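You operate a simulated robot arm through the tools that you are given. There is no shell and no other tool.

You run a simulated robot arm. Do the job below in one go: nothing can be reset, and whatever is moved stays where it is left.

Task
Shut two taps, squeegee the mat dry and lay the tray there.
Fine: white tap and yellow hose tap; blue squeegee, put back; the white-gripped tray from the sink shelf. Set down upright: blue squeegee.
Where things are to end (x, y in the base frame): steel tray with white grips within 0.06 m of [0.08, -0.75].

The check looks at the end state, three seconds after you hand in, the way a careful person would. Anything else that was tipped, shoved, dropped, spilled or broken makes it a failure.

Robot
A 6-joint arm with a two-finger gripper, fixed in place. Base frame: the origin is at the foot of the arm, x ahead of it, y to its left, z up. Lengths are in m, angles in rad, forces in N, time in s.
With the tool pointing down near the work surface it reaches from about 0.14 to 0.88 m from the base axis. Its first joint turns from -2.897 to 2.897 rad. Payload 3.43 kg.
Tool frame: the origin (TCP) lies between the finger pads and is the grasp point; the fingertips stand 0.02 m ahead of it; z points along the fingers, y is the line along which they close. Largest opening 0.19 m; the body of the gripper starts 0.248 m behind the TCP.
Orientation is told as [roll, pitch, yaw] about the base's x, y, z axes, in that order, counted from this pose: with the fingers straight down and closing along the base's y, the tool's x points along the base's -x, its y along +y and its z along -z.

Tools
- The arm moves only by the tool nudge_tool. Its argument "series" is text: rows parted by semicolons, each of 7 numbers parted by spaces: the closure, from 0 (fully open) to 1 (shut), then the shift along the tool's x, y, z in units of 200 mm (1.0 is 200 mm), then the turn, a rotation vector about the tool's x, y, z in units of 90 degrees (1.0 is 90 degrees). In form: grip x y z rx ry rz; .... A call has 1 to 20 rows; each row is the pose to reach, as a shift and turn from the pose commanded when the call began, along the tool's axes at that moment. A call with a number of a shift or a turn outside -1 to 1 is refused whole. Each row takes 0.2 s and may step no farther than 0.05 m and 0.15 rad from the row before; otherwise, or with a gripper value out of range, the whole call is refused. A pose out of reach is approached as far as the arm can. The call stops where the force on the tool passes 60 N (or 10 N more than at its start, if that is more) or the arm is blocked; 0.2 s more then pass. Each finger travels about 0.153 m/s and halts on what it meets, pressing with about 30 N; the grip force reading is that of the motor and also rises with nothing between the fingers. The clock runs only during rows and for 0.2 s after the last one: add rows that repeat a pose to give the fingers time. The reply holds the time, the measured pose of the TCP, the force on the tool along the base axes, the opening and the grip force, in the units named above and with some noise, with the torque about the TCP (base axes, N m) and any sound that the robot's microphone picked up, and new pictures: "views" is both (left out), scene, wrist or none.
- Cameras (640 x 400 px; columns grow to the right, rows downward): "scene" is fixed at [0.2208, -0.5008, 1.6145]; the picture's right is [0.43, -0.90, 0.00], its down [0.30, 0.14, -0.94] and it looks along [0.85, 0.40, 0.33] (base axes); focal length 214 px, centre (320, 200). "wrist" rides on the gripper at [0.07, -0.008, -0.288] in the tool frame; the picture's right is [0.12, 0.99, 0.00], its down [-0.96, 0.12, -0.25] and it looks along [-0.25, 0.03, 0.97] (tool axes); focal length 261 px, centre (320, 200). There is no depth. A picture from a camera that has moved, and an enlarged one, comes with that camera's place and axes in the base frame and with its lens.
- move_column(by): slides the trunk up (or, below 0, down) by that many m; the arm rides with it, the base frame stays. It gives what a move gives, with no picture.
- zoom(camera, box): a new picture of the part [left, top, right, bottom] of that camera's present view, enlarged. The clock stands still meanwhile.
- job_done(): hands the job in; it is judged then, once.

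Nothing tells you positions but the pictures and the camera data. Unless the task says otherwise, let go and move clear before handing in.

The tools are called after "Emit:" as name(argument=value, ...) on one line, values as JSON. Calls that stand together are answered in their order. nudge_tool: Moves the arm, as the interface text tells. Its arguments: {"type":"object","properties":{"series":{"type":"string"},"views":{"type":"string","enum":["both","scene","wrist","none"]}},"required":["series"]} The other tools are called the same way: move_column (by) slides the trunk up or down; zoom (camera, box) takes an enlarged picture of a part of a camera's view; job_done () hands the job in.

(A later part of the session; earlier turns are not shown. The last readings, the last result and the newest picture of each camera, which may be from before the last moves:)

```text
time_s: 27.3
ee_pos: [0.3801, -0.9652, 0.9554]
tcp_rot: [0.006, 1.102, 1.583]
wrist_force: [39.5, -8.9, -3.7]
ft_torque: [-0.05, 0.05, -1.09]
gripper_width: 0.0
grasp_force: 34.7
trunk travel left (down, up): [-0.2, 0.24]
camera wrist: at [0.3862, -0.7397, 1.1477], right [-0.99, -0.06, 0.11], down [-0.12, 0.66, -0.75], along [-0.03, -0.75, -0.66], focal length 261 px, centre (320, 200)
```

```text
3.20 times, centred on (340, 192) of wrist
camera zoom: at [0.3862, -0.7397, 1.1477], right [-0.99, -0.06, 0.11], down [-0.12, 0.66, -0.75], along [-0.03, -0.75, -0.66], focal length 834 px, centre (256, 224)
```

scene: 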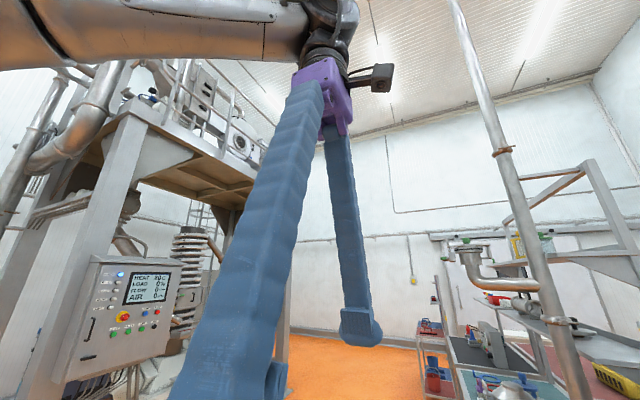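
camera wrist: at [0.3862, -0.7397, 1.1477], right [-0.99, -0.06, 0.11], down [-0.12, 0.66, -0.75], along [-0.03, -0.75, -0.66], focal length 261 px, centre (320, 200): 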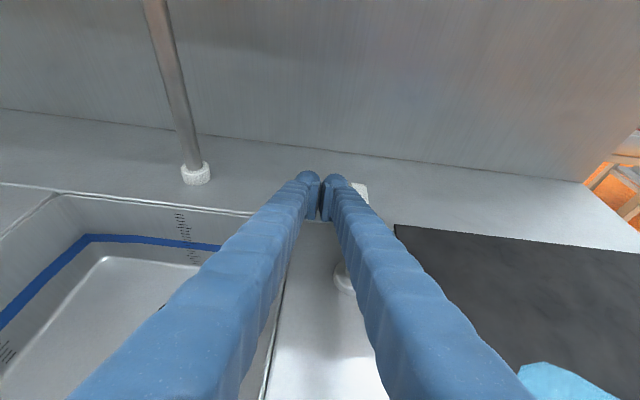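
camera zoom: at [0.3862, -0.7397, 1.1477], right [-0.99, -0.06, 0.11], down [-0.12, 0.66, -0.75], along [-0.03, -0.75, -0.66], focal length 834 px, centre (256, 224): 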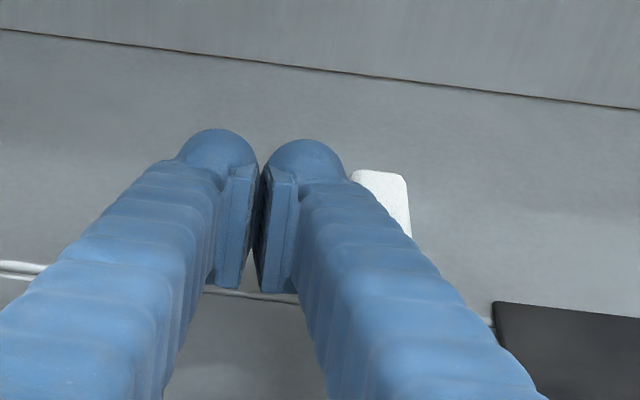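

The stream has stopped and the lever is against its stop. Backing off sideways and then out.

Emit:
nudge_tool(series="1 0 -0.15 0 0 0 0; 1 0 -0.25 0 0 0 0; 1 0.05 -0.25 -0.2 0 0 0; 1 0.1 -0.25 -0.4 0 0 0; 1 0.15 -0.25 -0.6 0 0 0; 1 0.2 -0.25 -0.8 0 0 0; 1 0.25 -0.25 -1 0 0 0", views="wrist")

Emit:
zoom(camera="wrist", box=[240, 90, 440, 215])

```text
time_s: 28.9
ee_pos: [0.4218, -0.8084, 1.0907]
tcp_rot: [0.001, 1.099, 1.572]
wrist_force: [0.6, 0.4, -0.3]
ft_torque: [0.05, 0.02, 0.01]
gripper_width: 0.0
grasp_force: 34.3
trunk travel left (down, up): [-0.2, 0.24]
camera wrist: at [0.4298, -0.5837, 1.2836], right [-0.99, -0.05, 0.11], down [-0.12, 0.66, -0.74], along [-0.03, -0.75, -0.66], focal length 261 px, centre (320, 200)
```

wrist: 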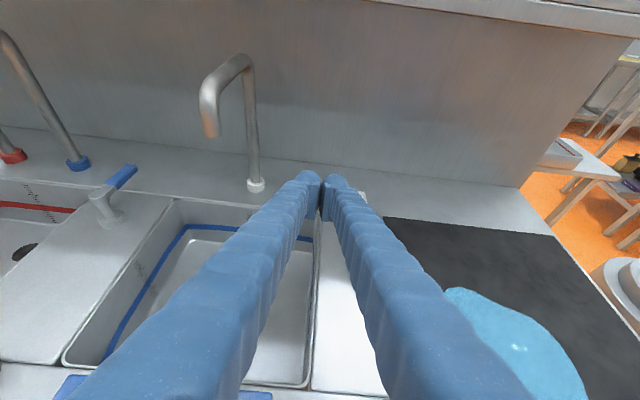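

```text
3.20 times, centred on (340, 152) of wrist
camera zoom: at [0.4298, -0.5837, 1.2836], right [-0.99, -0.05, 0.11], down [-0.12, 0.66, -0.74], along [-0.03, -0.75, -0.66], focal length 834 px, centre (256, 352)
```

zoom: 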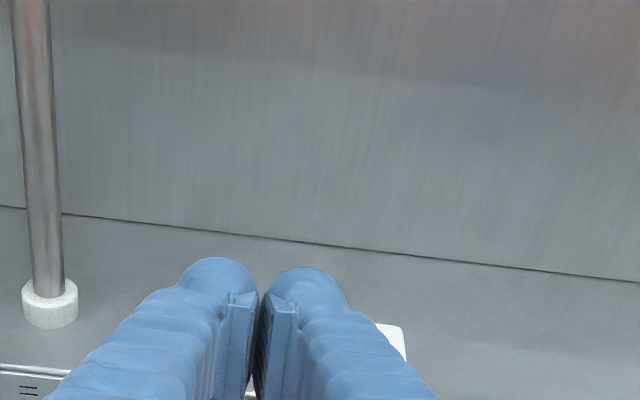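

White tap is shut (no more stream). Next: the squeegee, about (0.556,−0.64) with its handle bar at z≈0.97. I'll retreat upward and straighten the tool to vertical.

Emit:
nudge_tool(series="1 0.08 0 -0.2 0 0 0; 1 0.16 0 -0.4 0 -0.08 0; 1 0.2 0 -0.6 0 -0.16 0; 1 0.25 0 -0.8 0 -0.24 0; 1 0.3 0 -1 0 -0.32 0; 1 0.35 0 -1 0 -0.4 0; 1 0.4 0 -1 0 -0.48 0; 1 0.45 0 -1 0 -0.56 0; 1 0.5 0 -1 0 -0.63 0; 1 0.5 0 -1 0 -0.7 0", views="wrist")

```text
time_s: 31.1
ee_pos: [0.4225, -0.6764, 1.2702]
tcp_rot: [-0.001, -0.002, 1.572]
wrist_force: [0.2, 0.6, 0.4]
ft_torque: [0.04, 0.01, 0.0]
gripper_width: 0.0
grasp_force: 34.3
trunk travel left (down, up): [-0.2, 0.24]
camera wrist: at [0.4305, -0.7466, 1.557], right [-0.99, -0.12, 0.0], down [-0.12, 0.96, 0.25], along [-0.03, 0.25, -0.97], focal length 261 px, centre (320, 200)
```

wrist: 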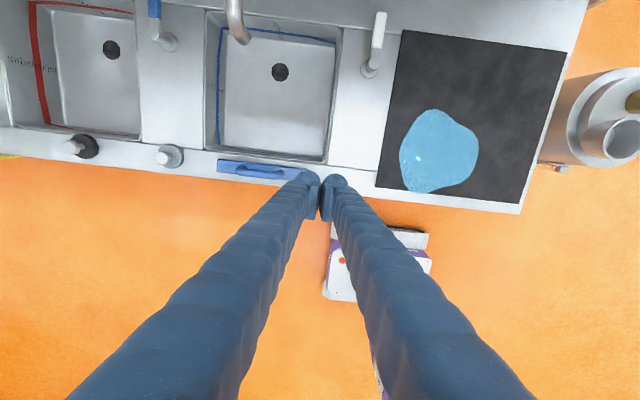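

White lever now points straight back. I'll turn the gripper so it closes along y, open it, and move near the squeegee for an accurate look.

Emit:
nudge_tool(series="0.6 -0.04 -0.045 0 0 0 0.09; 0.6 -0.08 -0.09 0 0 0 0.18; 0.6 -0.12 -0.135 0 0 0 0.27; 0.6 -0.16 -0.18 0 0 0 0.36; 0.6 -0.2 -0.225 0 0 0 0.45; 0.6 -0.24 -0.27 0 0 0 0.54; 0.6 -0.28 -0.315 0 0 0 0.63; 0.6 -0.32 -0.36 0 0 0 0.72; 0.6 -0.36 -0.405 0 0 0 0.81; 0.6 -0.4 -0.45 0 0 0 0.9; 0.6 -0.44 -0.5 0 0 0 0.95; 0.6 -0.44 -0.5 0 0 0 1", views="wrist")

```text
time_s: 33.7
ee_pos: [0.5224, -0.5869, 1.2699]
tcp_rot: [0.0, -0.002, -0.003]
wrist_force: [0.3, 0.4, -0.1]
ft_torque: [-0.04, 0.03, -0.04]
gripper_width: 0.0762
grasp_force: 0.1
trunk travel left (down, up): [-0.2, 0.24]
camera wrist: at [0.4515, -0.5955, 1.558], right [-0.12, 0.99, 0.0], down [0.96, 0.11, 0.25], along [0.25, 0.03, -0.97], focal length 261 px, centre (320, 200)
```

wrist: 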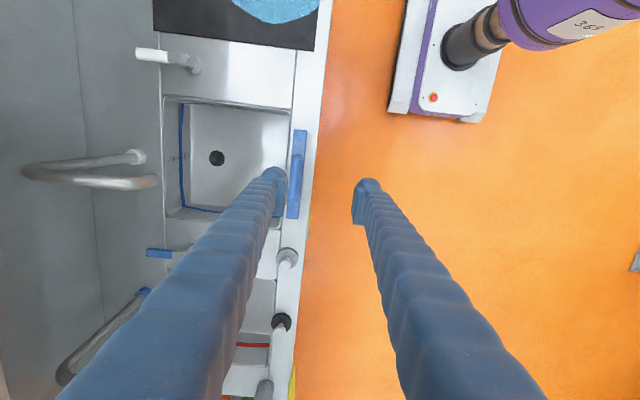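

Emit:
zoom(camera="wrist", box=[240, 125, 360, 225])

```text
4.00 times, centred on (300, 175) of wrist
camera zoom: at [0.4515, -0.5955, 1.558], right [-0.12, 0.99, 0.0], down [0.96, 0.11, 0.25], along [0.25, 0.03, -0.97], focal length 1043 px, centre (400, 300)
```

zoom: 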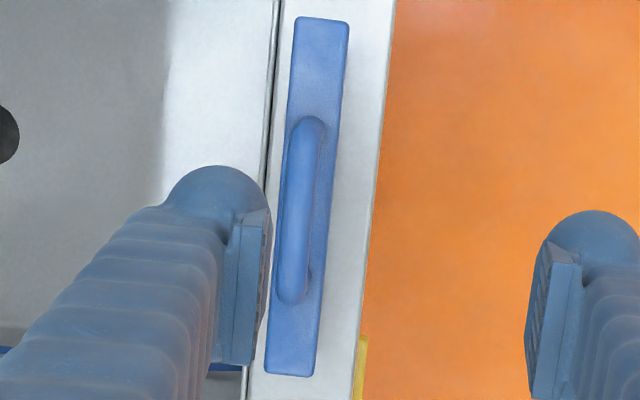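

Handle bar centre (0.557,−0.640), z≈0.975, aligned with x. Moving over it and descending partway.

Emit:
nudge_tool(series="0.6 -0.06 -0.09 0.2 0 0 0; 0.6 -0.12 -0.18 0.4 0 0 0; 0.6 -0.172 -0.265 0.6 0 0 0; 0.6 -0.172 -0.265 0.8 0 0 0; 0.6 -0.172 -0.265 1 0 0 0", views="wrist")

Emit:
zoom(camera="wrist", box=[240, 125, 400, 225])

```text
time_s: 34.9
ee_pos: [0.5576, -0.6399, 1.071]
tcp_rot: [0.0, 0.001, 0.001]
wrist_force: [0.3, 1.1, -0.5]
ft_torque: [-0.02, -0.02, 0.0]
gripper_width: 0.0762
grasp_force: 0.2
trunk travel left (down, up): [-0.2, 0.24]
camera wrist: at [0.4865, -0.6484, 1.3575], right [-0.12, 0.99, 0.0], down [0.96, 0.12, 0.25], along [0.25, 0.03, -0.97], focal length 261 px, centre (320, 200)
```

wrist: 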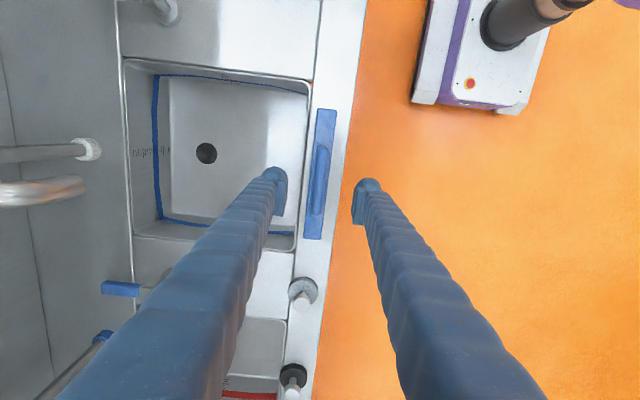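

```text
4.00 times, centred on (320, 175) of wrist
camera zoom: at [0.4865, -0.6484, 1.3575], right [-0.12, 0.99, 0.0], down [0.96, 0.12, 0.25], along [0.25, 0.03, -0.97], focal length 1043 px, centre (320, 300)
```

zoom: 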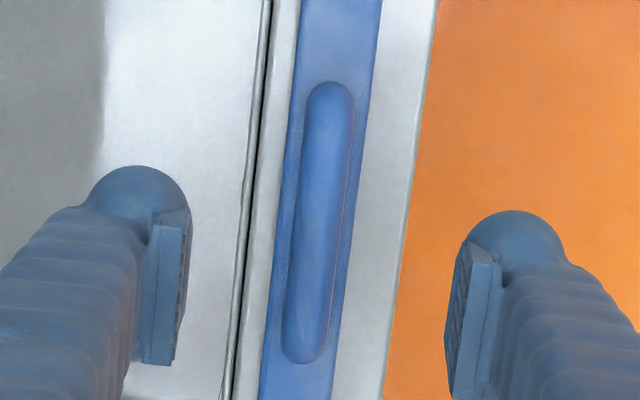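

Centred. Descending and gripping the handle bar.

Emit:
nudge_tool(series="0.6 0 0 0.2 0 0 0; 0.6 0 0 0.4 0 0 0; 0.6 0 0 0.5 0 0 0; 1 0 0 0.5 0 0 0; 1 0 0 0.5 0 0 0; 1 0 0 0.5 0 0 0", views="wrist")

Emit:
zoom(camera="wrist", box=[220, 100, 420, 225])

```text
time_s: 36.3
ee_pos: [0.557, -0.6403, 0.9705]
tcp_rot: [0.0, 0.003, -0.001]
wrist_force: [0.5, 0.1, -0.8]
ft_torque: [-0.01, 0.03, 0.02]
gripper_width: 0.0129
grasp_force: 30.0
trunk travel left (down, up): [-0.2, 0.24]
camera wrist: at [0.4863, -0.6493, 1.2572], right [-0.12, 0.99, 0.0], down [0.96, 0.12, 0.25], along [0.24, 0.03, -0.97], focal length 261 px, centre (320, 200)
```

wrist: 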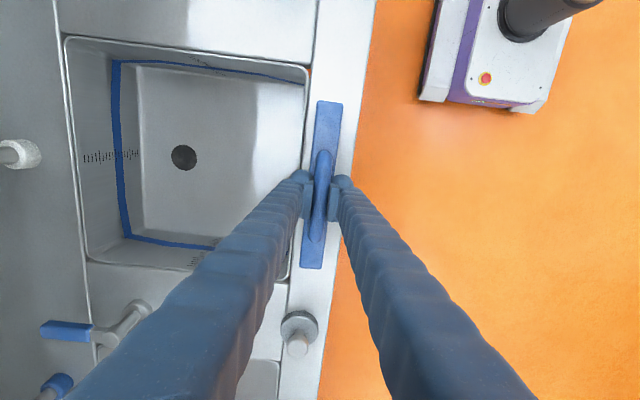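

```text
3.20 times, centred on (320, 162) of wrist
camera zoom: at [0.4863, -0.6493, 1.2572], right [-0.12, 0.99, 0.0], down [0.96, 0.12, 0.25], along [0.24, 0.03, -0.97], focal length 834 px, centre (320, 320)
```

zoom: 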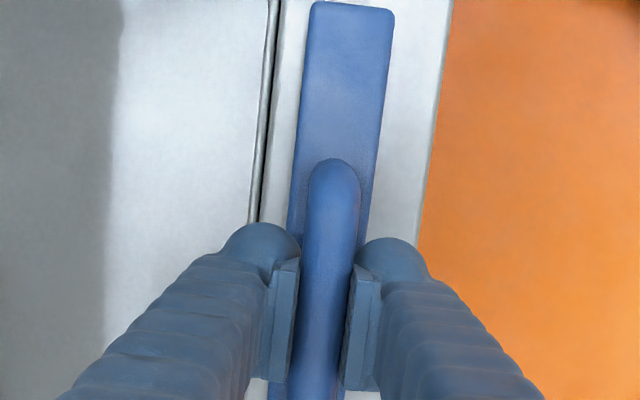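

Gripped (grip force 30 N). Lifting straight up.

Emit:
nudge_tool(series="1 0 0 -0.05 0 0 0; 1 0 0 -0.15 0 0 0; 1 0 0 -0.3 0 0 0; 1 0 0 -0.45 0 0 0; 1 0 0 -0.6 0 0 0", views="wrist")

```text
time_s: 37.5
ee_pos: [0.5555, -0.6403, 1.0901]
tcp_rot: [0.002, 0.0, 0.0]
wrist_force: [0.0, -0.4, -3.1]
ft_torque: [0.05, 0.03, -0.03]
gripper_width: 0.0131
grasp_force: 29.7
trunk travel left (down, up): [-0.2, 0.24]
camera wrist: at [0.4858, -0.6483, 1.3772], right [-0.12, 0.99, 0.0], down [0.96, 0.12, 0.25], along [0.24, 0.03, -0.97], focal length 261 px, centre (320, 200)
```

wrist: 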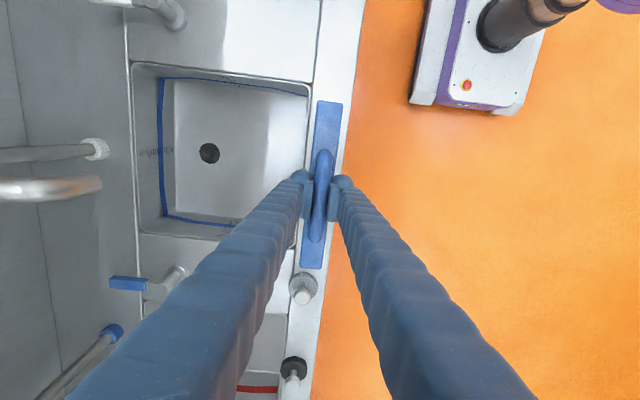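

Squeegee is held. Carrying it over to the mat's far end and turning the blade along y.

Emit:
nudge_tool(series="1 0.2 -0.05 0 0 0 0; 1 0.4 -0.1 0 0 0 0; 1 0.6 -0.15 0 0 0 0; 1 0.8 -0.2 0 0 0 0; 1 1 -0.25 0 0 0 0", views="none")

Emit:
nudge_tool(series="1 0.2 -0.05 0 0 0 0; 1 0.4 -0.1 0 0 0 0; 1 0.6 -0.15 0 0 0 0; 1 0.8 -0.2 0 0 0 0; 1 1 -0.23 0 0 0 0", views="none")

Emit:
nudge_tool(series="1 0.08 0 0 0 0 -0.09; 1 0.16 0 0 0 0 -0.18; 1 0.24 0 0 0 0 -0.27; 1 0.32 0 0 0 0 -0.36; 1 0.4 0 0 0 0 -0.45; 1 0.5 0 0 0 0 -0.54; 1 0.6 0 0 0 0 -0.63; 1 0.7 0 0 0 0 -0.72; 1 0.8 0 0 0 0 -0.81; 1 0.9 0 0 0 0 -0.9; 1 0.95 0 0 0 0 -0.95; 1 0.95 0 0 0 0 -1", views="wrist")

```text
time_s: 38.7
ee_pos: [0.355, -0.6902, 1.0915]
tcp_rot: [0.0, 0.001, 0.001]
wrist_force: [0.2, -0.3, -3.0]
ft_torque: [0.04, -0.01, -0.03]
gripper_width: 0.013
grasp_force: 30.3
trunk travel left (down, up): [-0.2, 0.24]
```

```text
time_s: 39.9
ee_pos: [0.1548, -0.7373, 1.0913]
tcp_rot: [0.001, -0.001, 0.0]
wrist_force: [-0.3, -0.7, -2.7]
ft_torque: [0.03, -0.06, -0.03]
gripper_width: 0.0128
grasp_force: 29.6
trunk travel left (down, up): [-0.2, 0.24]
```

```text
time_s: 42.5
ee_pos: [-0.0046, -0.7354, 1.0878]
tcp_rot: [0.05, 0.009, 1.45]
wrist_force: [-0.3, 0.2, 0.7]
ft_torque: [0.0, -0.03, 0.0]
gripper_width: 0.0
grasp_force: 30.0
out of reach, approached as far as the arm can: row 10, 11, 12
trunk travel left (down, up): [-0.2, 0.24]
camera wrist: at [0.0094, -0.8046, 1.3745], right [-1.0, 0.0, 0.05], down [0.01, 0.97, 0.24], along [-0.05, 0.24, -0.97], focal length 261 px, centre (320, 200)
```

wrist: 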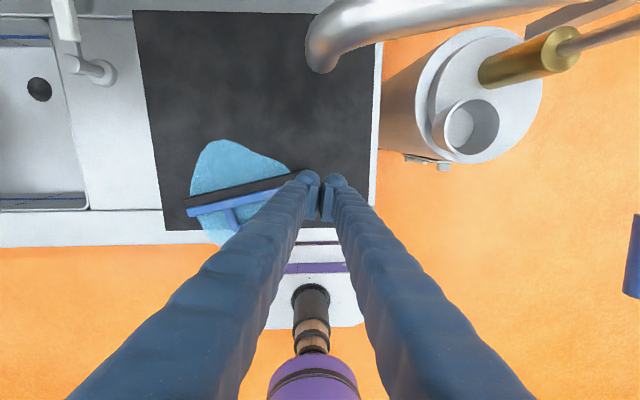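

The squeegee slipped out of the grip during the turn and now lies on its side on the mat; a curved steel pipe hangs over the mat's back and was probably in the way. Let me inspect.

Emit:
zoom(camera="wrist", box=[130, 100, 370, 250])

Emit:
zoom(camera="wrist", box=[280, 0, 640, 220])

Emit:
zoom(camera="scene", box=[0, 0, 640, 400])

```text
2.67 times, centred on (250, 175) of wrist
camera zoom: at [0.0094, -0.8046, 1.3745], right [-1.0, 0.0, 0.05], down [0.01, 0.97, 0.24], along [-0.05, 0.24, -0.97], focal length 695 px, centre (507, 267)
```

zoom: 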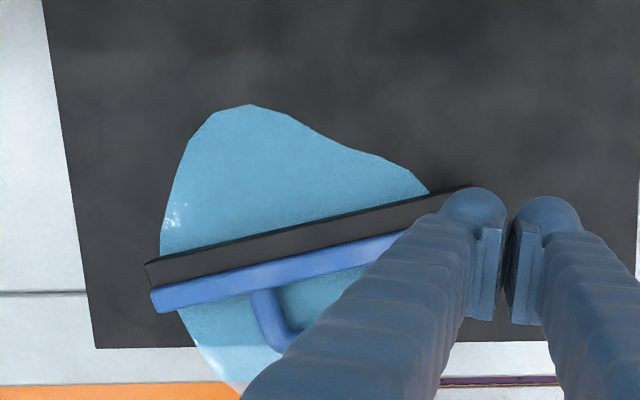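

```text
1.78 times, centred on (460, 110) of wrist
camera zoom: at [0.0094, -0.8046, 1.3745], right [-1.0, 0.0, 0.05], down [0.01, 0.97, 0.24], along [-0.05, 0.24, -0.97], focal length 463 px, centre (71, 360)
```

zoom: 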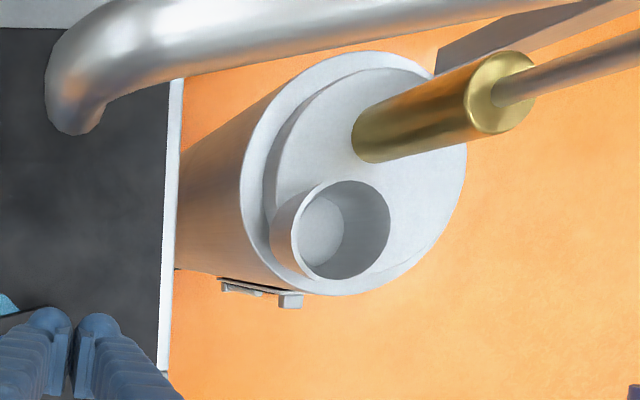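

```text
1.00 times, centred on (320, 200) of scene (not enlarged: the box is as wide or as high as the picture)
camera zoom: at [0.2208, -0.5008, 1.6145], right [0.43, -0.9, 0.0], down [0.3, 0.14, -0.94], along [0.85, 0.4, 0.33], focal length 214 px, centre (320, 200)
```

zoom: 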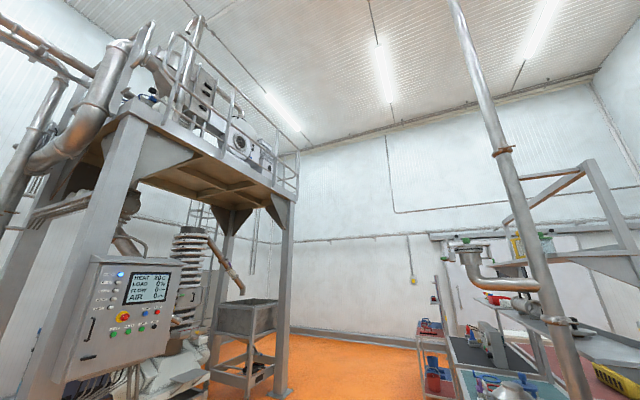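

The squeegee is lying with its blade toward −y, handle toward the front edge, around (0.12,−0.71). The pipe end is at about (0,−0.86). I'll back off toward +y and up to see everything.

Emit:
nudge_tool(series="1 -0.15 0 -0.15 0 0 0; 1 -0.3 0 -0.3 0 0 0; 1 -0.45 0 -0.4 0 0 0; 1 -0.65 0 -0.5 0 0 0; 1 -0.85 0 -0.5 0 0 0.05", views="wrist")

Emit:
zoom(camera="wrist", box=[130, 0, 370, 150])

```text
time_s: 43.7
ee_pos: [0.0205, -0.5638, 1.1868]
tcp_rot: [0.047, 0.014, 1.371]
wrist_force: [0.7, -0.7, -0.2]
ft_torque: [-0.07, 0.03, 0.01]
gripper_width: 0.0
grasp_force: 29.8
trunk travel left (down, up): [-0.2, 0.24]
camera wrist: at [0.0295, -0.6338, 1.4746], right [-1.0, 0.08, 0.05], down [0.09, 0.97, 0.24], along [-0.03, 0.24, -0.97], focal length 261 px, centre (320, 200)
```

wrist: 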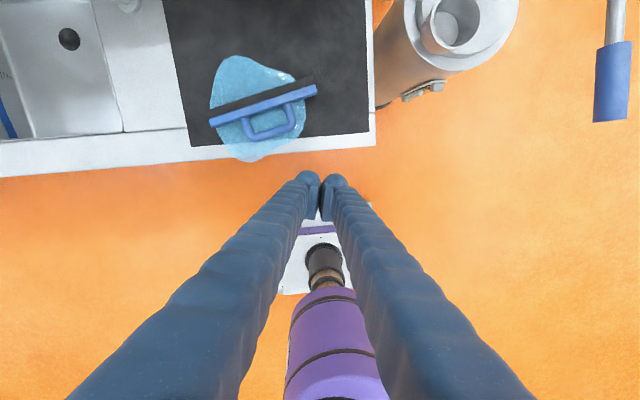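

```text
2.67 times, centred on (250, 75) of wrist
camera zoom: at [0.0295, -0.6338, 1.4746], right [-1.0, 0.08, 0.05], down [0.09, 0.97, 0.24], along [-0.03, 0.24, -0.97], focal length 695 px, centre (507, 533)
```

zoom: 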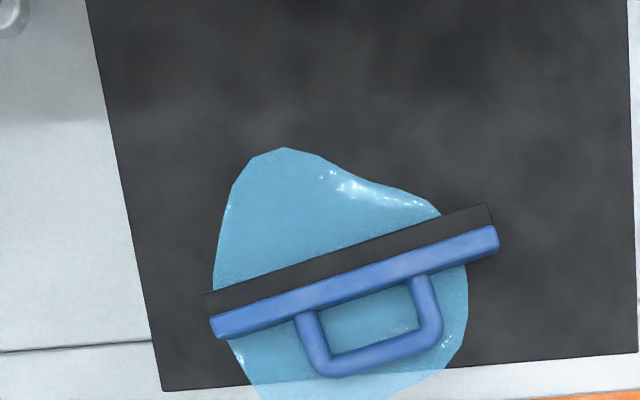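

Emit:
zoom(camera="wrist", box=[190, 100, 350, 200])

```text
4.00 times, centred on (270, 150) of wrist
camera zoom: at [0.0295, -0.6338, 1.4746], right [-1.0, 0.08, 0.05], down [0.09, 0.97, 0.24], along [-0.03, 0.24, -0.97], focal length 1043 px, centre (520, 400)
```

zoom: 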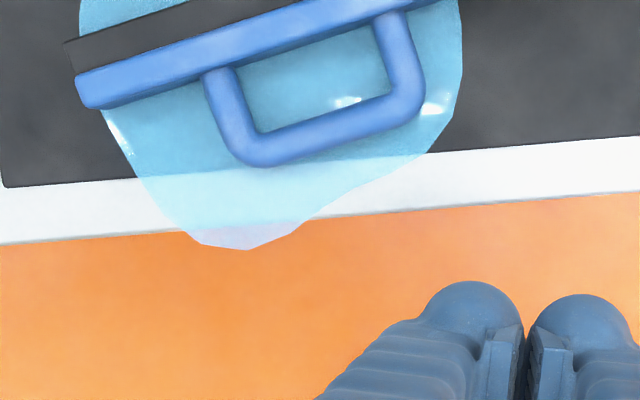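

The puddle behaves like a sheet that can be pushed: it shifted ~3 cm toward the front. I'll pick the squeegee up again from above by its handle bar (centre ≈(0.10,−0.65), direction ≈12.5° from x), coming in on a yaw with plenty of wrist range.

Emit:
nudge_tool(series="0.7 0.04 -0.06 0.03 0 0 0.092; 0.7 0.08 -0.12 0.06 0 0 0.184; 0.7 0.13 -0.18 0.12 0 0 0.276; 0.7 0.17 -0.24 0.18 0 0 0.368; 0.7 0.22 -0.3 0.24 0 0 0.46; 0.7 0.26 -0.36 0.3 0 0 0.552; 0.7 0.31 -0.42 0.4 0 0 0.644; 0.7 0.35 -0.487 0.5 0 0 0.734", views="none")

Emit:
nudge_tool(series="0.7 0 0 0 0.0067 -0.0304 0", views="wrist")

Emit:
zoom(camera="wrist", box=[220, 100, 420, 225])

```text
time_s: 45.5
ee_pos: [0.0978, -0.6551, 1.0808]
tcp_rot: [0.008, 0.048, 0.215]
wrist_force: [-0.2, 0.3, -0.5]
ft_torque: [0.06, 0.01, 0.01]
gripper_width: 0.0571
grasp_force: 0.2
trunk travel left (down, up): [-0.2, 0.24]
```

```text
time_s: 45.9
ee_pos: [0.0987, -0.6537, 1.0825]
tcp_rot: [-0.004, 0.0, 0.218]
wrist_force: [0.4, 1.0, 0.3]
ft_torque: [-0.08, 0.01, 0.0]
gripper_width: 0.057
grasp_force: 0.0
trunk travel left (down, up): [-0.2, 0.24]
camera wrist: at [0.031, -0.6763, 1.3695], right [-0.33, 0.94, 0.0], down [0.91, 0.32, 0.25], along [0.23, 0.08, -0.97], focal length 261 px, centre (320, 200)
```

wrist: 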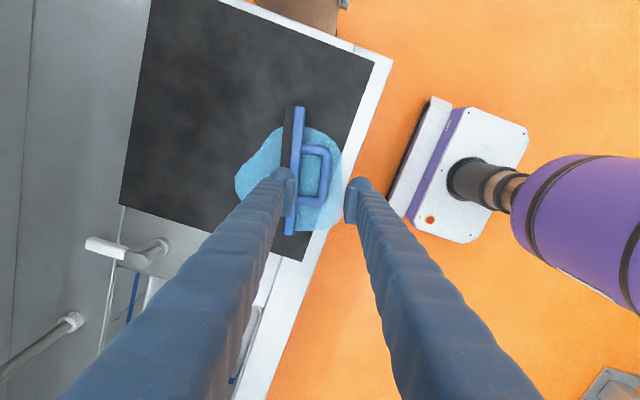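

```text
3.20 times, centred on (320, 162) of wrist
camera zoom: at [0.031, -0.6763, 1.3695], right [-0.33, 0.94, 0.0], down [0.91, 0.32, 0.25], along [0.23, 0.08, -0.97], focal length 834 px, centre (320, 320)
```

zoom: 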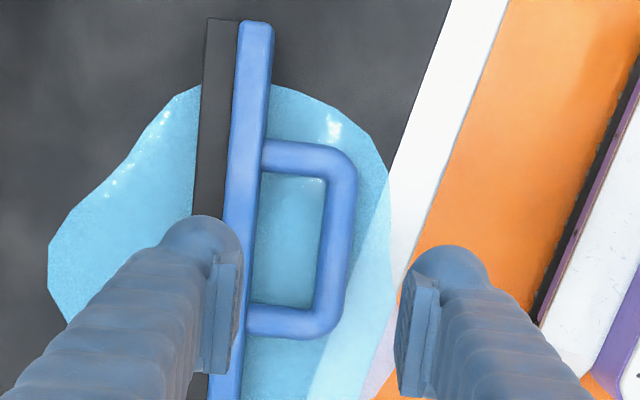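

Very clear view: bar centre (0.0985,−0.642), yaw ≈0.26. I'll align, narrow the opening and go down most of the way.

Emit:
nudge_tool(series="0.82 -0.01 0.083 0 0 0 -0.027; 0.82 -0.01 0.083 0.2 0 0 -0.027; 0.82 -0.01 0.083 0.4 0 0 -0.027; 0.82 -0.01 0.083 0.55 0 0 -0.027", views="wrist")

Emit:
zoom(camera="wrist", box=[220, 100, 420, 225])

```text
time_s: 46.9
ee_pos: [0.0978, -0.6388, 0.9719]
tcp_rot: [-0.002, 0.003, 0.261]
wrist_force: [0.0, 0.5, -0.9]
ft_torque: [0.02, 0.0, -0.01]
gripper_width: 0.0342
grasp_force: 0.0
trunk travel left (down, up): [-0.2, 0.24]
camera wrist: at [0.031, -0.6638, 1.2588], right [-0.37, 0.93, 0.0], down [0.9, 0.36, 0.25], along [0.23, 0.09, -0.97], focal length 261 px, centre (320, 200)
```

wrist: 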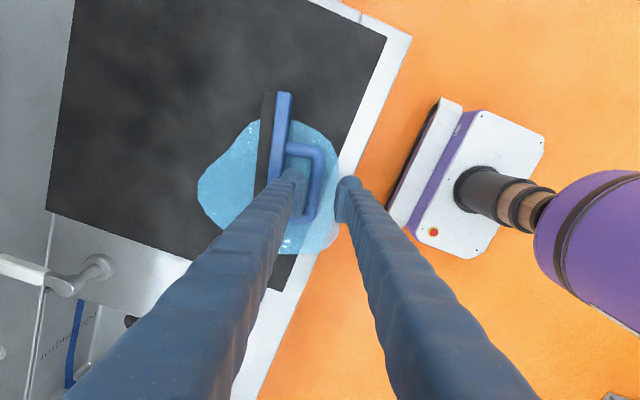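

```text
3.20 times, centred on (320, 162) of wrist
camera zoom: at [0.031, -0.6638, 1.2588], right [-0.37, 0.93, 0.0], down [0.9, 0.36, 0.25], along [0.23, 0.09, -0.97], focal length 834 px, centre (320, 320)
```

zoom: 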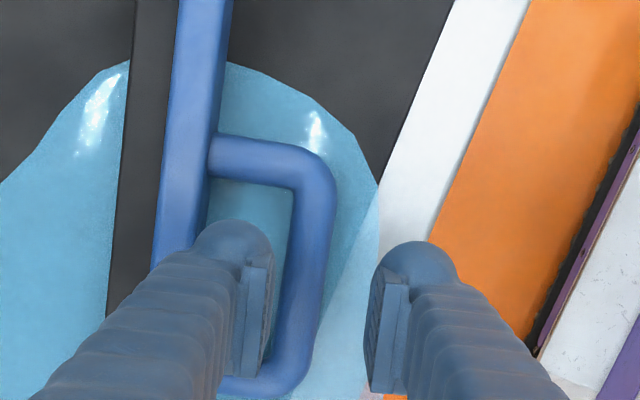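

Lined up as planned. Lowering to the bar.

Emit:
nudge_tool(series="0.82 0 0 0.12 0 0 0; 0.82 0 0 0.22 0 0 0; 0.82 0 0 0.32 0 0 0", views="wrist")

Emit:
zoom(camera="wrist", box=[220, 100, 420, 225])

```text
time_s: 47.7
ee_pos: [0.0988, -0.6436, 0.9256]
tcp_rot: [-0.015, 0.001, 0.263]
wrist_force: [0.8, 6.4, 22.7]
ft_torque: [-0.41, -0.19, 0.03]
gripper_width: 0.0298
grasp_force: 0.0
trunk travel left (down, up): [-0.2, 0.24]
stopped in row 3: the force on the tool passed its limit at 78 N (the readings are from after the stop); the commanded pose is now the measured one
camera wrist: at [0.0319, -0.6651, 1.2117], right [-0.37, 0.93, -0.01], down [0.9, 0.36, 0.24], along [0.23, 0.08, -0.97], focal length 261 px, centre (320, 200)
```

wrist: 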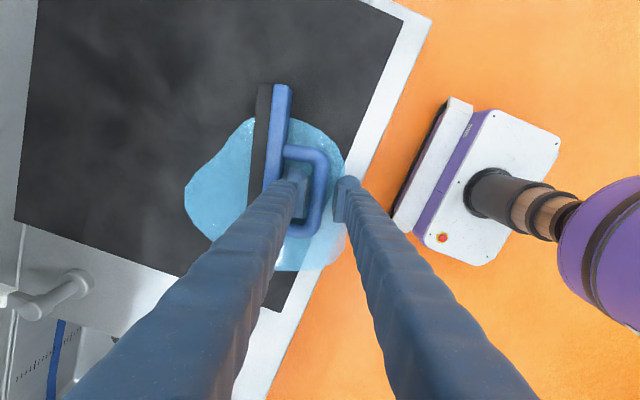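

```text
3.20 times, centred on (320, 162) of wrist
camera zoom: at [0.0319, -0.6651, 1.2117], right [-0.37, 0.93, -0.01], down [0.9, 0.36, 0.24], along [0.23, 0.08, -0.97], focal length 834 px, centre (320, 320)
```

zoom: 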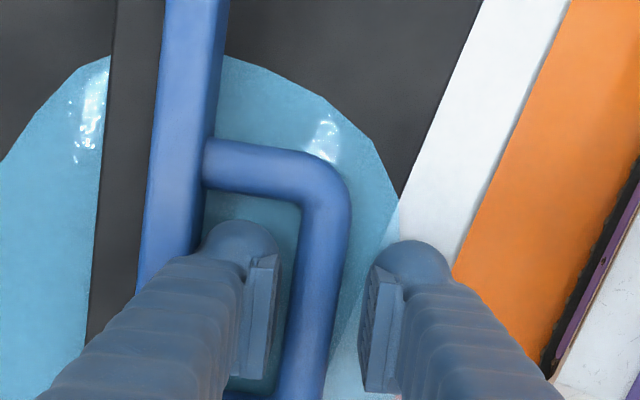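

The stop makes sense: cross-checking two views puts the mat surface at z≈0.905, so the fingertips simply touched the mat, with the bar right between the fingers. I'll lift 4 mm and close.

Emit:
nudge_tool(series="0.82 0 0 -0.02 0 0 0; 1 0 0 -0.02 0 0 0; 1 0 0 -0.02 0 0 0; 1 0 0 -0.02 0 0 0", views="wrist")

Emit:
zoom(camera="wrist", box=[220, 100, 420, 225])

```text
time_s: 48.7
ee_pos: [0.0984, -0.6428, 0.9264]
tcp_rot: [-0.01, 0.001, 0.258]
wrist_force: [-0.9, -0.2, -0.2]
ft_torque: [0.11, -0.08, 0.0]
gripper_width: 0.0157
grasp_force: 29.9
trunk travel left (down, up): [-0.2, 0.24]
camera wrist: at [0.0317, -0.6659, 1.2132], right [-0.37, 0.93, -0.01], down [0.9, 0.36, 0.24], along [0.23, 0.08, -0.97], focal length 261 px, centre (320, 200)
```

wrist: 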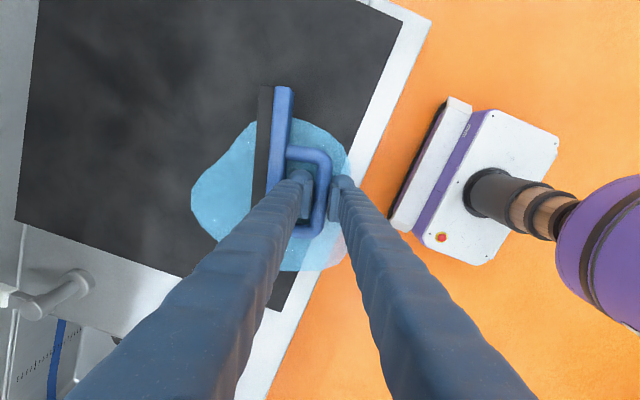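

```text
3.20 times, centred on (320, 162) of wrist
camera zoom: at [0.0317, -0.6659, 1.2132], right [-0.37, 0.93, -0.01], down [0.9, 0.36, 0.24], along [0.23, 0.08, -0.97], focal length 834 px, centre (320, 320)
```

zoom: 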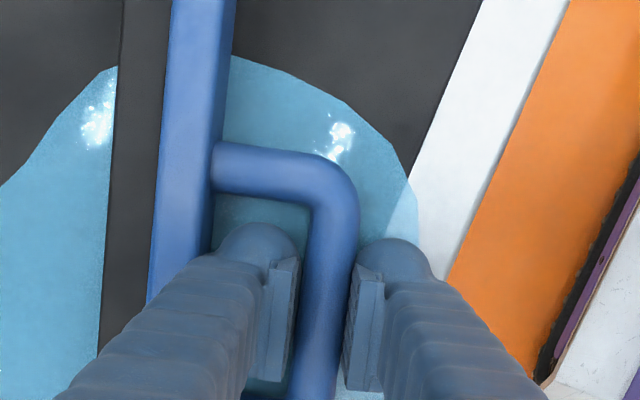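

Gripped. Lifting slowly to see how the squeegee hangs.

Emit:
nudge_tool(series="1 0 0 -0.08 0 0 0; 1 0 0 -0.18 0 0 0; 1 0 0 -0.3 0 0 0; 1 0 0 -0.45 0 0 0; 1 0 0 -0.6 0 0 0", views="wrist")

Emit:
zoom(camera="wrist", box=[180, 80, 420, 230])

```text
time_s: 49.9
ee_pos: [0.0984, -0.6416, 1.0461]
tcp_rot: [-0.01, 0.001, 0.26]
wrist_force: [0.3, 1.0, -2.3]
ft_torque: [0.05, 0.05, -0.02]
gripper_width: 0.0136
grasp_force: 29.6
trunk travel left (down, up): [-0.2, 0.24]
camera wrist: at [0.0319, -0.6643, 1.3335], right [-0.37, 0.93, -0.01], down [0.9, 0.36, 0.24], along [0.23, 0.08, -0.97], focal length 261 px, centre (320, 200)
```

wrist: 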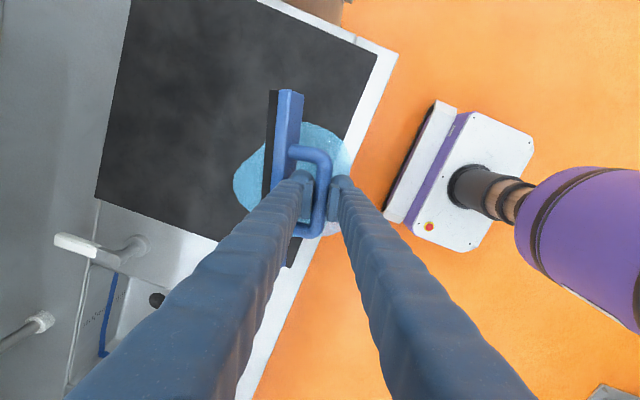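

```text
2.67 times, centred on (300, 155) of wrist
camera zoom: at [0.0319, -0.6643, 1.3335], right [-0.37, 0.93, -0.01], down [0.9, 0.36, 0.24], along [0.23, 0.08, -0.97], focal length 695 px, centre (373, 320)
```

zoom: 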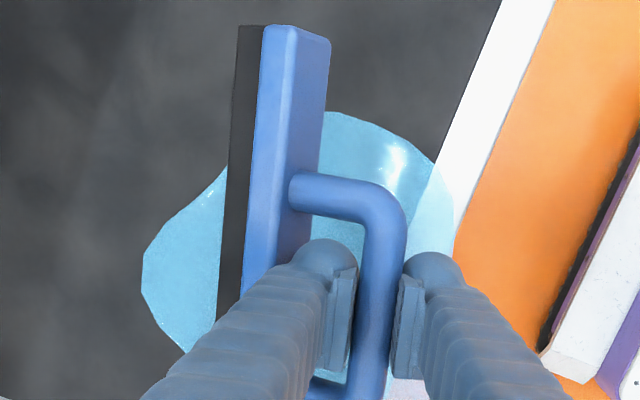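

It is pivoting toward blade-down on its own in the grip. I'll ease the grip force slightly (small squeeze command) low above the mat so it swings further.

Emit:
nudge_tool(series="0.96 0 0 0.1 0 0 0; 0.95 0 0 0.2 0 0 0; 0.94 0 0 0.2 0 0 0; 0.94 0 0 0.2 0 0 0", views="wrist")

Emit:
zoom(camera="wrist", box=[180, 80, 420, 230])

```text
time_s: 50.9
ee_pos: [0.0995, -0.6428, 1.0054]
tcp_rot: [-0.01, 0.003, 0.26]
wrist_force: [-0.3, 0.3, -2.4]
ft_torque: [0.08, 0.04, -0.06]
gripper_width: 0.0138
grasp_force: 30.2
trunk travel left (down, up): [-0.2, 0.24]
camera wrist: at [0.032, -0.665, 1.2931], right [-0.37, 0.93, -0.01], down [0.9, 0.36, 0.24], along [0.23, 0.08, -0.97], focal length 261 px, centre (320, 200)
```

wrist: 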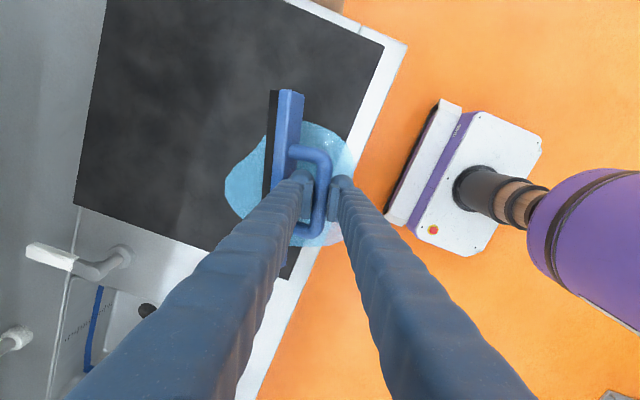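

```text
2.67 times, centred on (300, 155) of wrist
camera zoom: at [0.032, -0.665, 1.2931], right [-0.37, 0.93, -0.01], down [0.9, 0.36, 0.24], along [0.23, 0.08, -0.97], focal length 695 px, centre (373, 320)
```

zoom: 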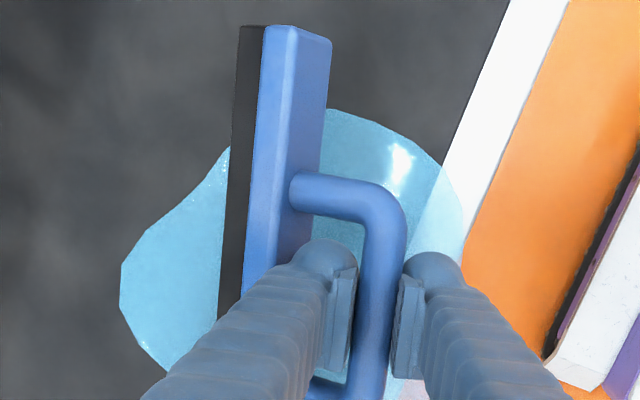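

The motor still presses 30 N. I'll use short vertical jerks so inertia ratchets the squeegee toward hanging straight.

Emit:
nudge_tool(series="1 0 0 -0.25 0 0 0; 1 0 0 0 0 0 0; 1 0 0 -0.25 0 0 0; 1 0 0 0 0 0 0; 1 0 0 -0.25 0 0 0; 1 0 0 0 0 0 0; 1 0 0 -0.25 0 0 0; 1 0 0 0 0 0 0; 1 0 0 -0.25 0 0 0; 1 0 0 -0.05 0 0 0", views="wrist")

Emit:
zoom(camera="wrist", box=[180, 80, 420, 230])

```text
time_s: 53.1
ee_pos: [0.0977, -0.6403, 1.019]
tcp_rot: [-0.014, 0.002, 0.262]
wrist_force: [0.1, 1.2, -2.0]
ft_torque: [-0.24, 0.0, -0.02]
gripper_width: 0.0136
grasp_force: 31.0
trunk travel left (down, up): [-0.2, 0.24]
camera wrist: at [0.0314, -0.6621, 1.3061], right [-0.37, 0.93, -0.01], down [0.9, 0.36, 0.24], along [0.23, 0.08, -0.97], focal length 261 px, centre (320, 200)
```

wrist: 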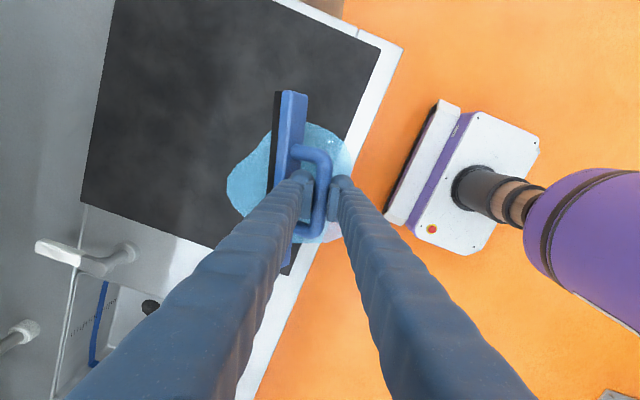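

```text
2.67 times, centred on (300, 155) of wrist
camera zoom: at [0.0314, -0.6621, 1.3061], right [-0.37, 0.93, -0.01], down [0.9, 0.36, 0.24], along [0.23, 0.08, -0.97], focal length 695 px, centre (373, 320)
```

zoom: 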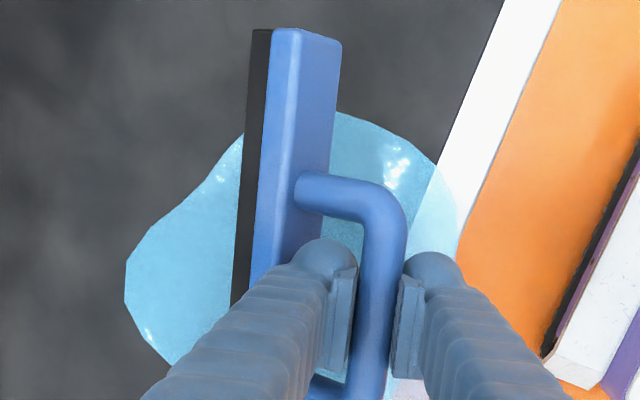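

It's about two-thirds down. I'll rotate the wrist clockwise (good joint range) so the blade lies along y, then tilt the tool so the squeegee stands vertical, put it down upright and re-grip it.

Emit:
nudge_tool(series="1 0 0 -0.2 0 0 0.05; 1 0 0 0.05 0 0 0.1; 1 0 0 -0.18 0 0 0.19; 1 0 0 0.05 0 0 0.28; 1 0 0 -0.18 0 0 0.37; 1 0 0 0.05 0 0 0.46; 1 0 0 -0.18 0 0 0.55; 1 0 0 0.05 0 0 0.64; 1 0 0 -0.18 0 0 0.73; 1 0 0 0.05 0 0 0.82; 1 0 0 0 0 0 0.91; 1 0 0 0 0 0 1", views="wrist")

Emit:
zoom(camera="wrist", box=[180, 80, 420, 230])

```text
time_s: 55.7
ee_pos: [0.0987, -0.6399, 1.0171]
tcp_rot: [-0.001, -0.01, -1.313]
wrist_force: [-0.5, 0.6, -1.3]
ft_torque: [-0.1, -0.11, 0.0]
gripper_width: 0.0136
grasp_force: 30.2
trunk travel left (down, up): [-0.2, 0.24]
camera wrist: at [0.0711, -0.5712, 1.3029], right [0.93, 0.37, 0.0], down [0.36, -0.9, 0.26], along [0.09, -0.24, -0.97], focal length 261 px, centre (320, 200)
```

wrist: 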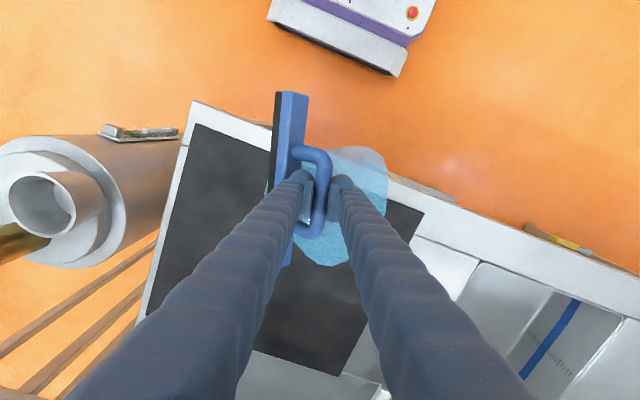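

```text
2.67 times, centred on (300, 155) of wrist
camera zoom: at [0.0711, -0.5712, 1.3029], right [0.93, 0.37, 0.0], down [0.36, -0.9, 0.26], along [0.09, -0.24, -0.97], focal length 695 px, centre (373, 320)
```

zoom: 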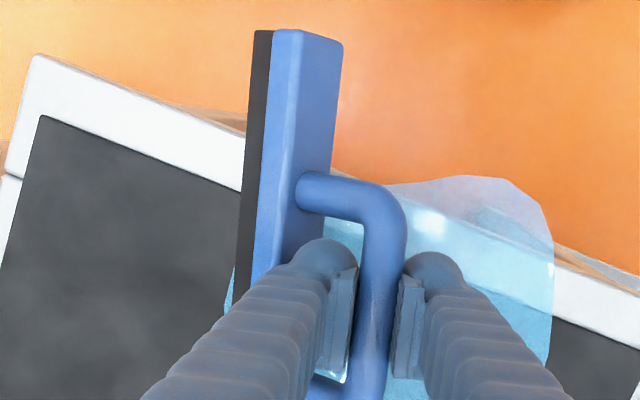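

The puddle only moved while the squeegee touched it, so I'll keep off it. To bring the squeegee upright in the grip I'll nudge its blade tip against the counter's front face further along (x≈0.5), so it pivots down. First move there with yaw back to 0.

Emit:
nudge_tool(series="1 0 0 -0.2 0 0 0; 1 0.05 0.06 -0.415 0 0 -0.08; 1 0.1 0.16 -0.415 0 0 -0.165; 1 0.15 0.26 -0.415 0 0 -0.25; 1 0.2 0.36 -0.415 0 0 -0.335; 1 0.25 0.46 -0.415 0 0 -0.42; 1 0.3 0.56 -0.415 0 0 -0.505; 1 0.35 0.66 -0.415 0 0 -0.59; 1 0.4 0.76 -0.415 0 0 -0.675; 1 0.44 0.86 -0.415 0 0 -0.76; 1 0.473 0.952 -0.415 0 0 -0.836", views="none")

Emit:
nudge_tool(series="1 -0.25 0.02 0 0 0 0; 1 -0.5 0.04 0 0 0 0; 1 -0.75 0.05 0 0 0 0; 1 -0.95 0.05 0 0 0 0", views="wrist")

Emit:
zoom(camera="wrist", box=[180, 80, 420, 230])

```text
time_s: 58.1
ee_pos: [0.2589, -0.5003, 1.0974]
tcp_rot: [-0.01, 0.001, 0.005]
wrist_force: [0.3, 0.4, -1.6]
ft_torque: [0.1, -0.01, 0.02]
gripper_width: 0.0135
grasp_force: 29.5
trunk travel left (down, up): [-0.2, 0.24]
```

```text
refused: row 1 steps farther than a row can; nothing moved
```

```text
2.67 times, centred on (300, 155) of wrist
camera zoom: at [0.1871, -0.5048, 1.3847], right [-0.12, 0.99, -0.01], down [0.96, 0.12, 0.25], along [0.25, 0.02, -0.97], focal length 695 px, centre (373, 320)
```

zoom: 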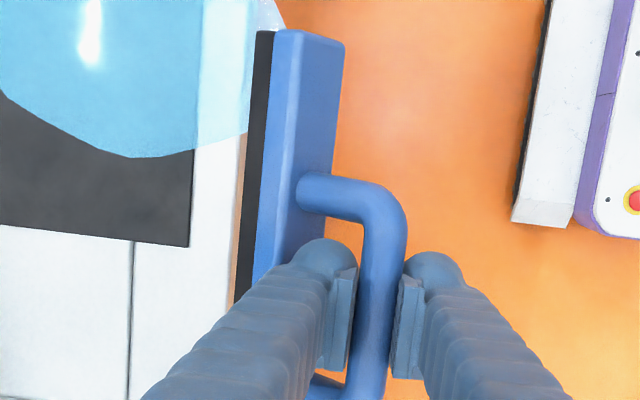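

Emit:
nudge_tool(series="1 -0.24 0 0 0 0 0; 1 -0.48 0 0 0 0 0; 1 -0.705 0 0 0 0 0; 1 -0.705 0 0.22 0 0 0; 1 -0.705 0 0.44 0 0 0; 1 -0.705 0 0.66 0 0 0; 1 -0.705 0 0.885 0 0 0", views="wrist")

Emit:
zoom(camera="wrist", box=[180, 80, 420, 230])

```text
time_s: 59.7
ee_pos: [0.3991, -0.5032, 0.9189]
tcp_rot: [-0.013, 0.0, 0.003]
wrist_force: [-0.6, -0.3, -2.6]
ft_torque: [0.09, -0.03, -0.01]
gripper_width: 0.0136
grasp_force: 30.5
trunk travel left (down, up): [-0.2, 0.24]
camera wrist: at [0.3288, -0.5073, 1.2065], right [-0.12, 0.99, -0.01], down [0.96, 0.12, 0.25], along [0.25, 0.02, -0.97], focal length 261 px, centre (320, 200)
```

wrist: 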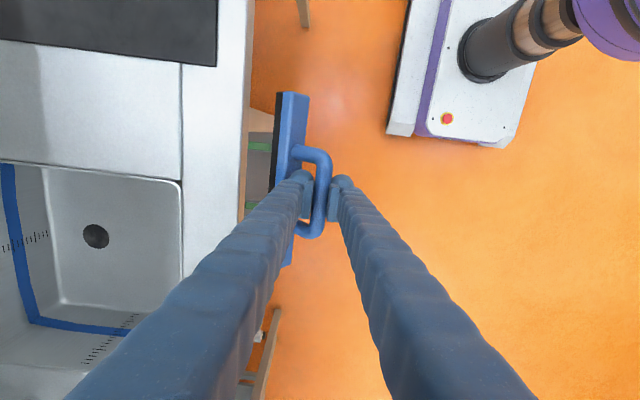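

```text
2.67 times, centred on (300, 155) of wrist
camera zoom: at [0.3288, -0.5073, 1.2065], right [-0.12, 0.99, -0.01], down [0.96, 0.12, 0.25], along [0.25, 0.02, -0.97], focal length 695 px, centre (373, 320)
```

zoom: 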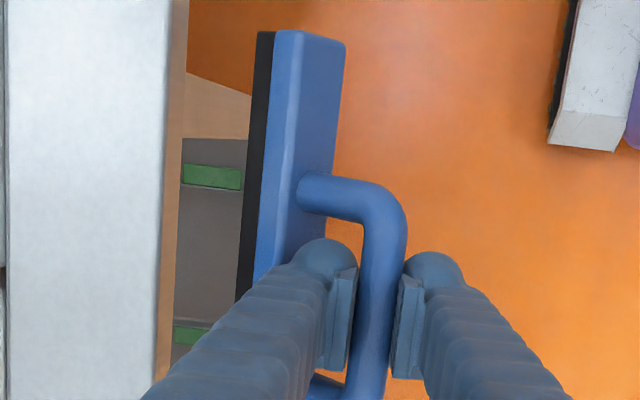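

Now pressing the blade tip gently against the front face and moving over it.

Emit:
nudge_tool(series="1 0 -0.1 0 0 0 0; 1 0 -0.2 0 0 0 0; 1 0 -0.26 -0.03 0 0 0; 1 0 -0.32 -0.06 0 0 0; 1 0 -0.38 -0.09 0 0 0", views="wrist")

Emit:
zoom(camera="wrist", box=[180, 80, 420, 230])

```text
time_s: 60.9
ee_pos: [0.3977, -0.5774, 0.9403]
tcp_rot: [-0.01, 0.0, 0.004]
wrist_force: [-0.5, 1.0, -4.0]
ft_torque: [0.07, -0.01, -0.11]
gripper_width: 0.0137
grasp_force: 30.1
trunk travel left (down, up): [-0.2, 0.24]
camera wrist: at [0.328, -0.5828, 1.226], right [-0.12, 0.99, -0.01], down [0.96, 0.12, 0.25], along [0.25, 0.02, -0.97], focal length 261 px, centre (320, 200)
```

wrist: 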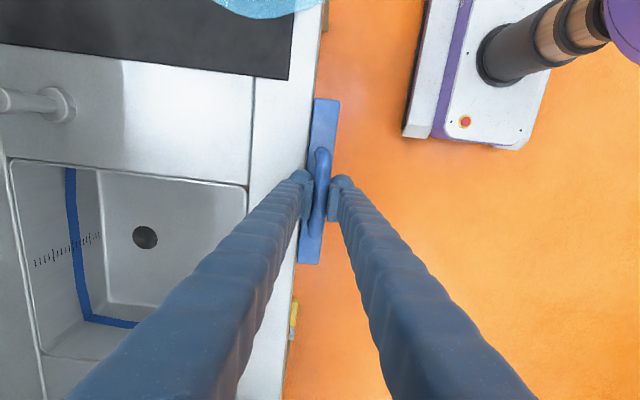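

```text
2.67 times, centred on (300, 155) of wrist
camera zoom: at [0.328, -0.5828, 1.226], right [-0.12, 0.99, -0.01], down [0.96, 0.12, 0.25], along [0.25, 0.02, -0.97], focal length 695 px, centre (373, 320)
```

zoom: 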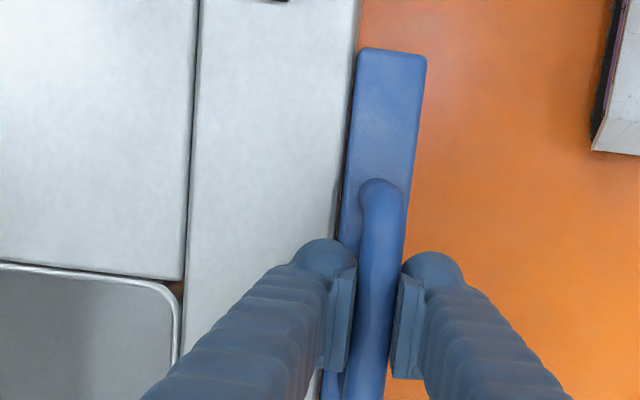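

The squeegee is upright again in the grip. I'll set it on the front strip to settle flat and re-grip it squarely.

Emit:
nudge_tool(series="1 0 0 -0.2 0 0 0; 1 0 0 -0.32 0 0 0; 1 0 -0.15 -0.32 0 0 0; 1 0 -0.29 -0.32 0 0 0; 1 0 -0.29 -0.24 0 0 0; 1 0 -0.29 -0.18 0 0 0; 1 0 -0.29 -0.155 0 0 0", views="wrist")

```text
time_s: 62.5
ee_pos: [0.3989, -0.6367, 0.9722]
tcp_rot: [-0.015, -0.003, 0.003]
wrist_force: [-1.6, -1.4, 21.7]
ft_torque: [0.07, -0.06, 0.01]
gripper_width: 0.0141
grasp_force: 29.9
trunk travel left (down, up): [-0.2, 0.24]
camera wrist: at [0.3278, -0.6408, 1.2597], right [-0.12, 0.99, -0.01], down [0.96, 0.12, 0.25], along [0.25, 0.02, -0.97], focal length 261 px, centre (320, 200)
```

wrist: 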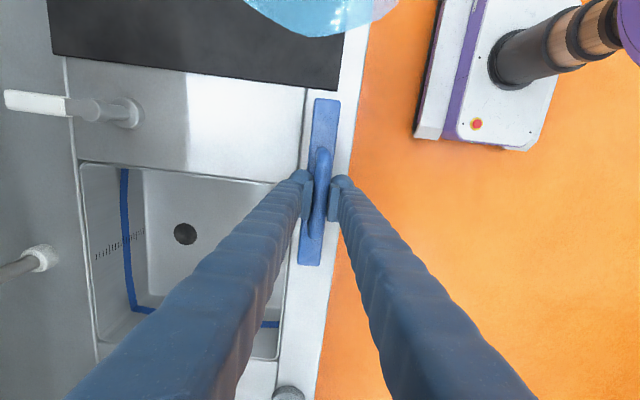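

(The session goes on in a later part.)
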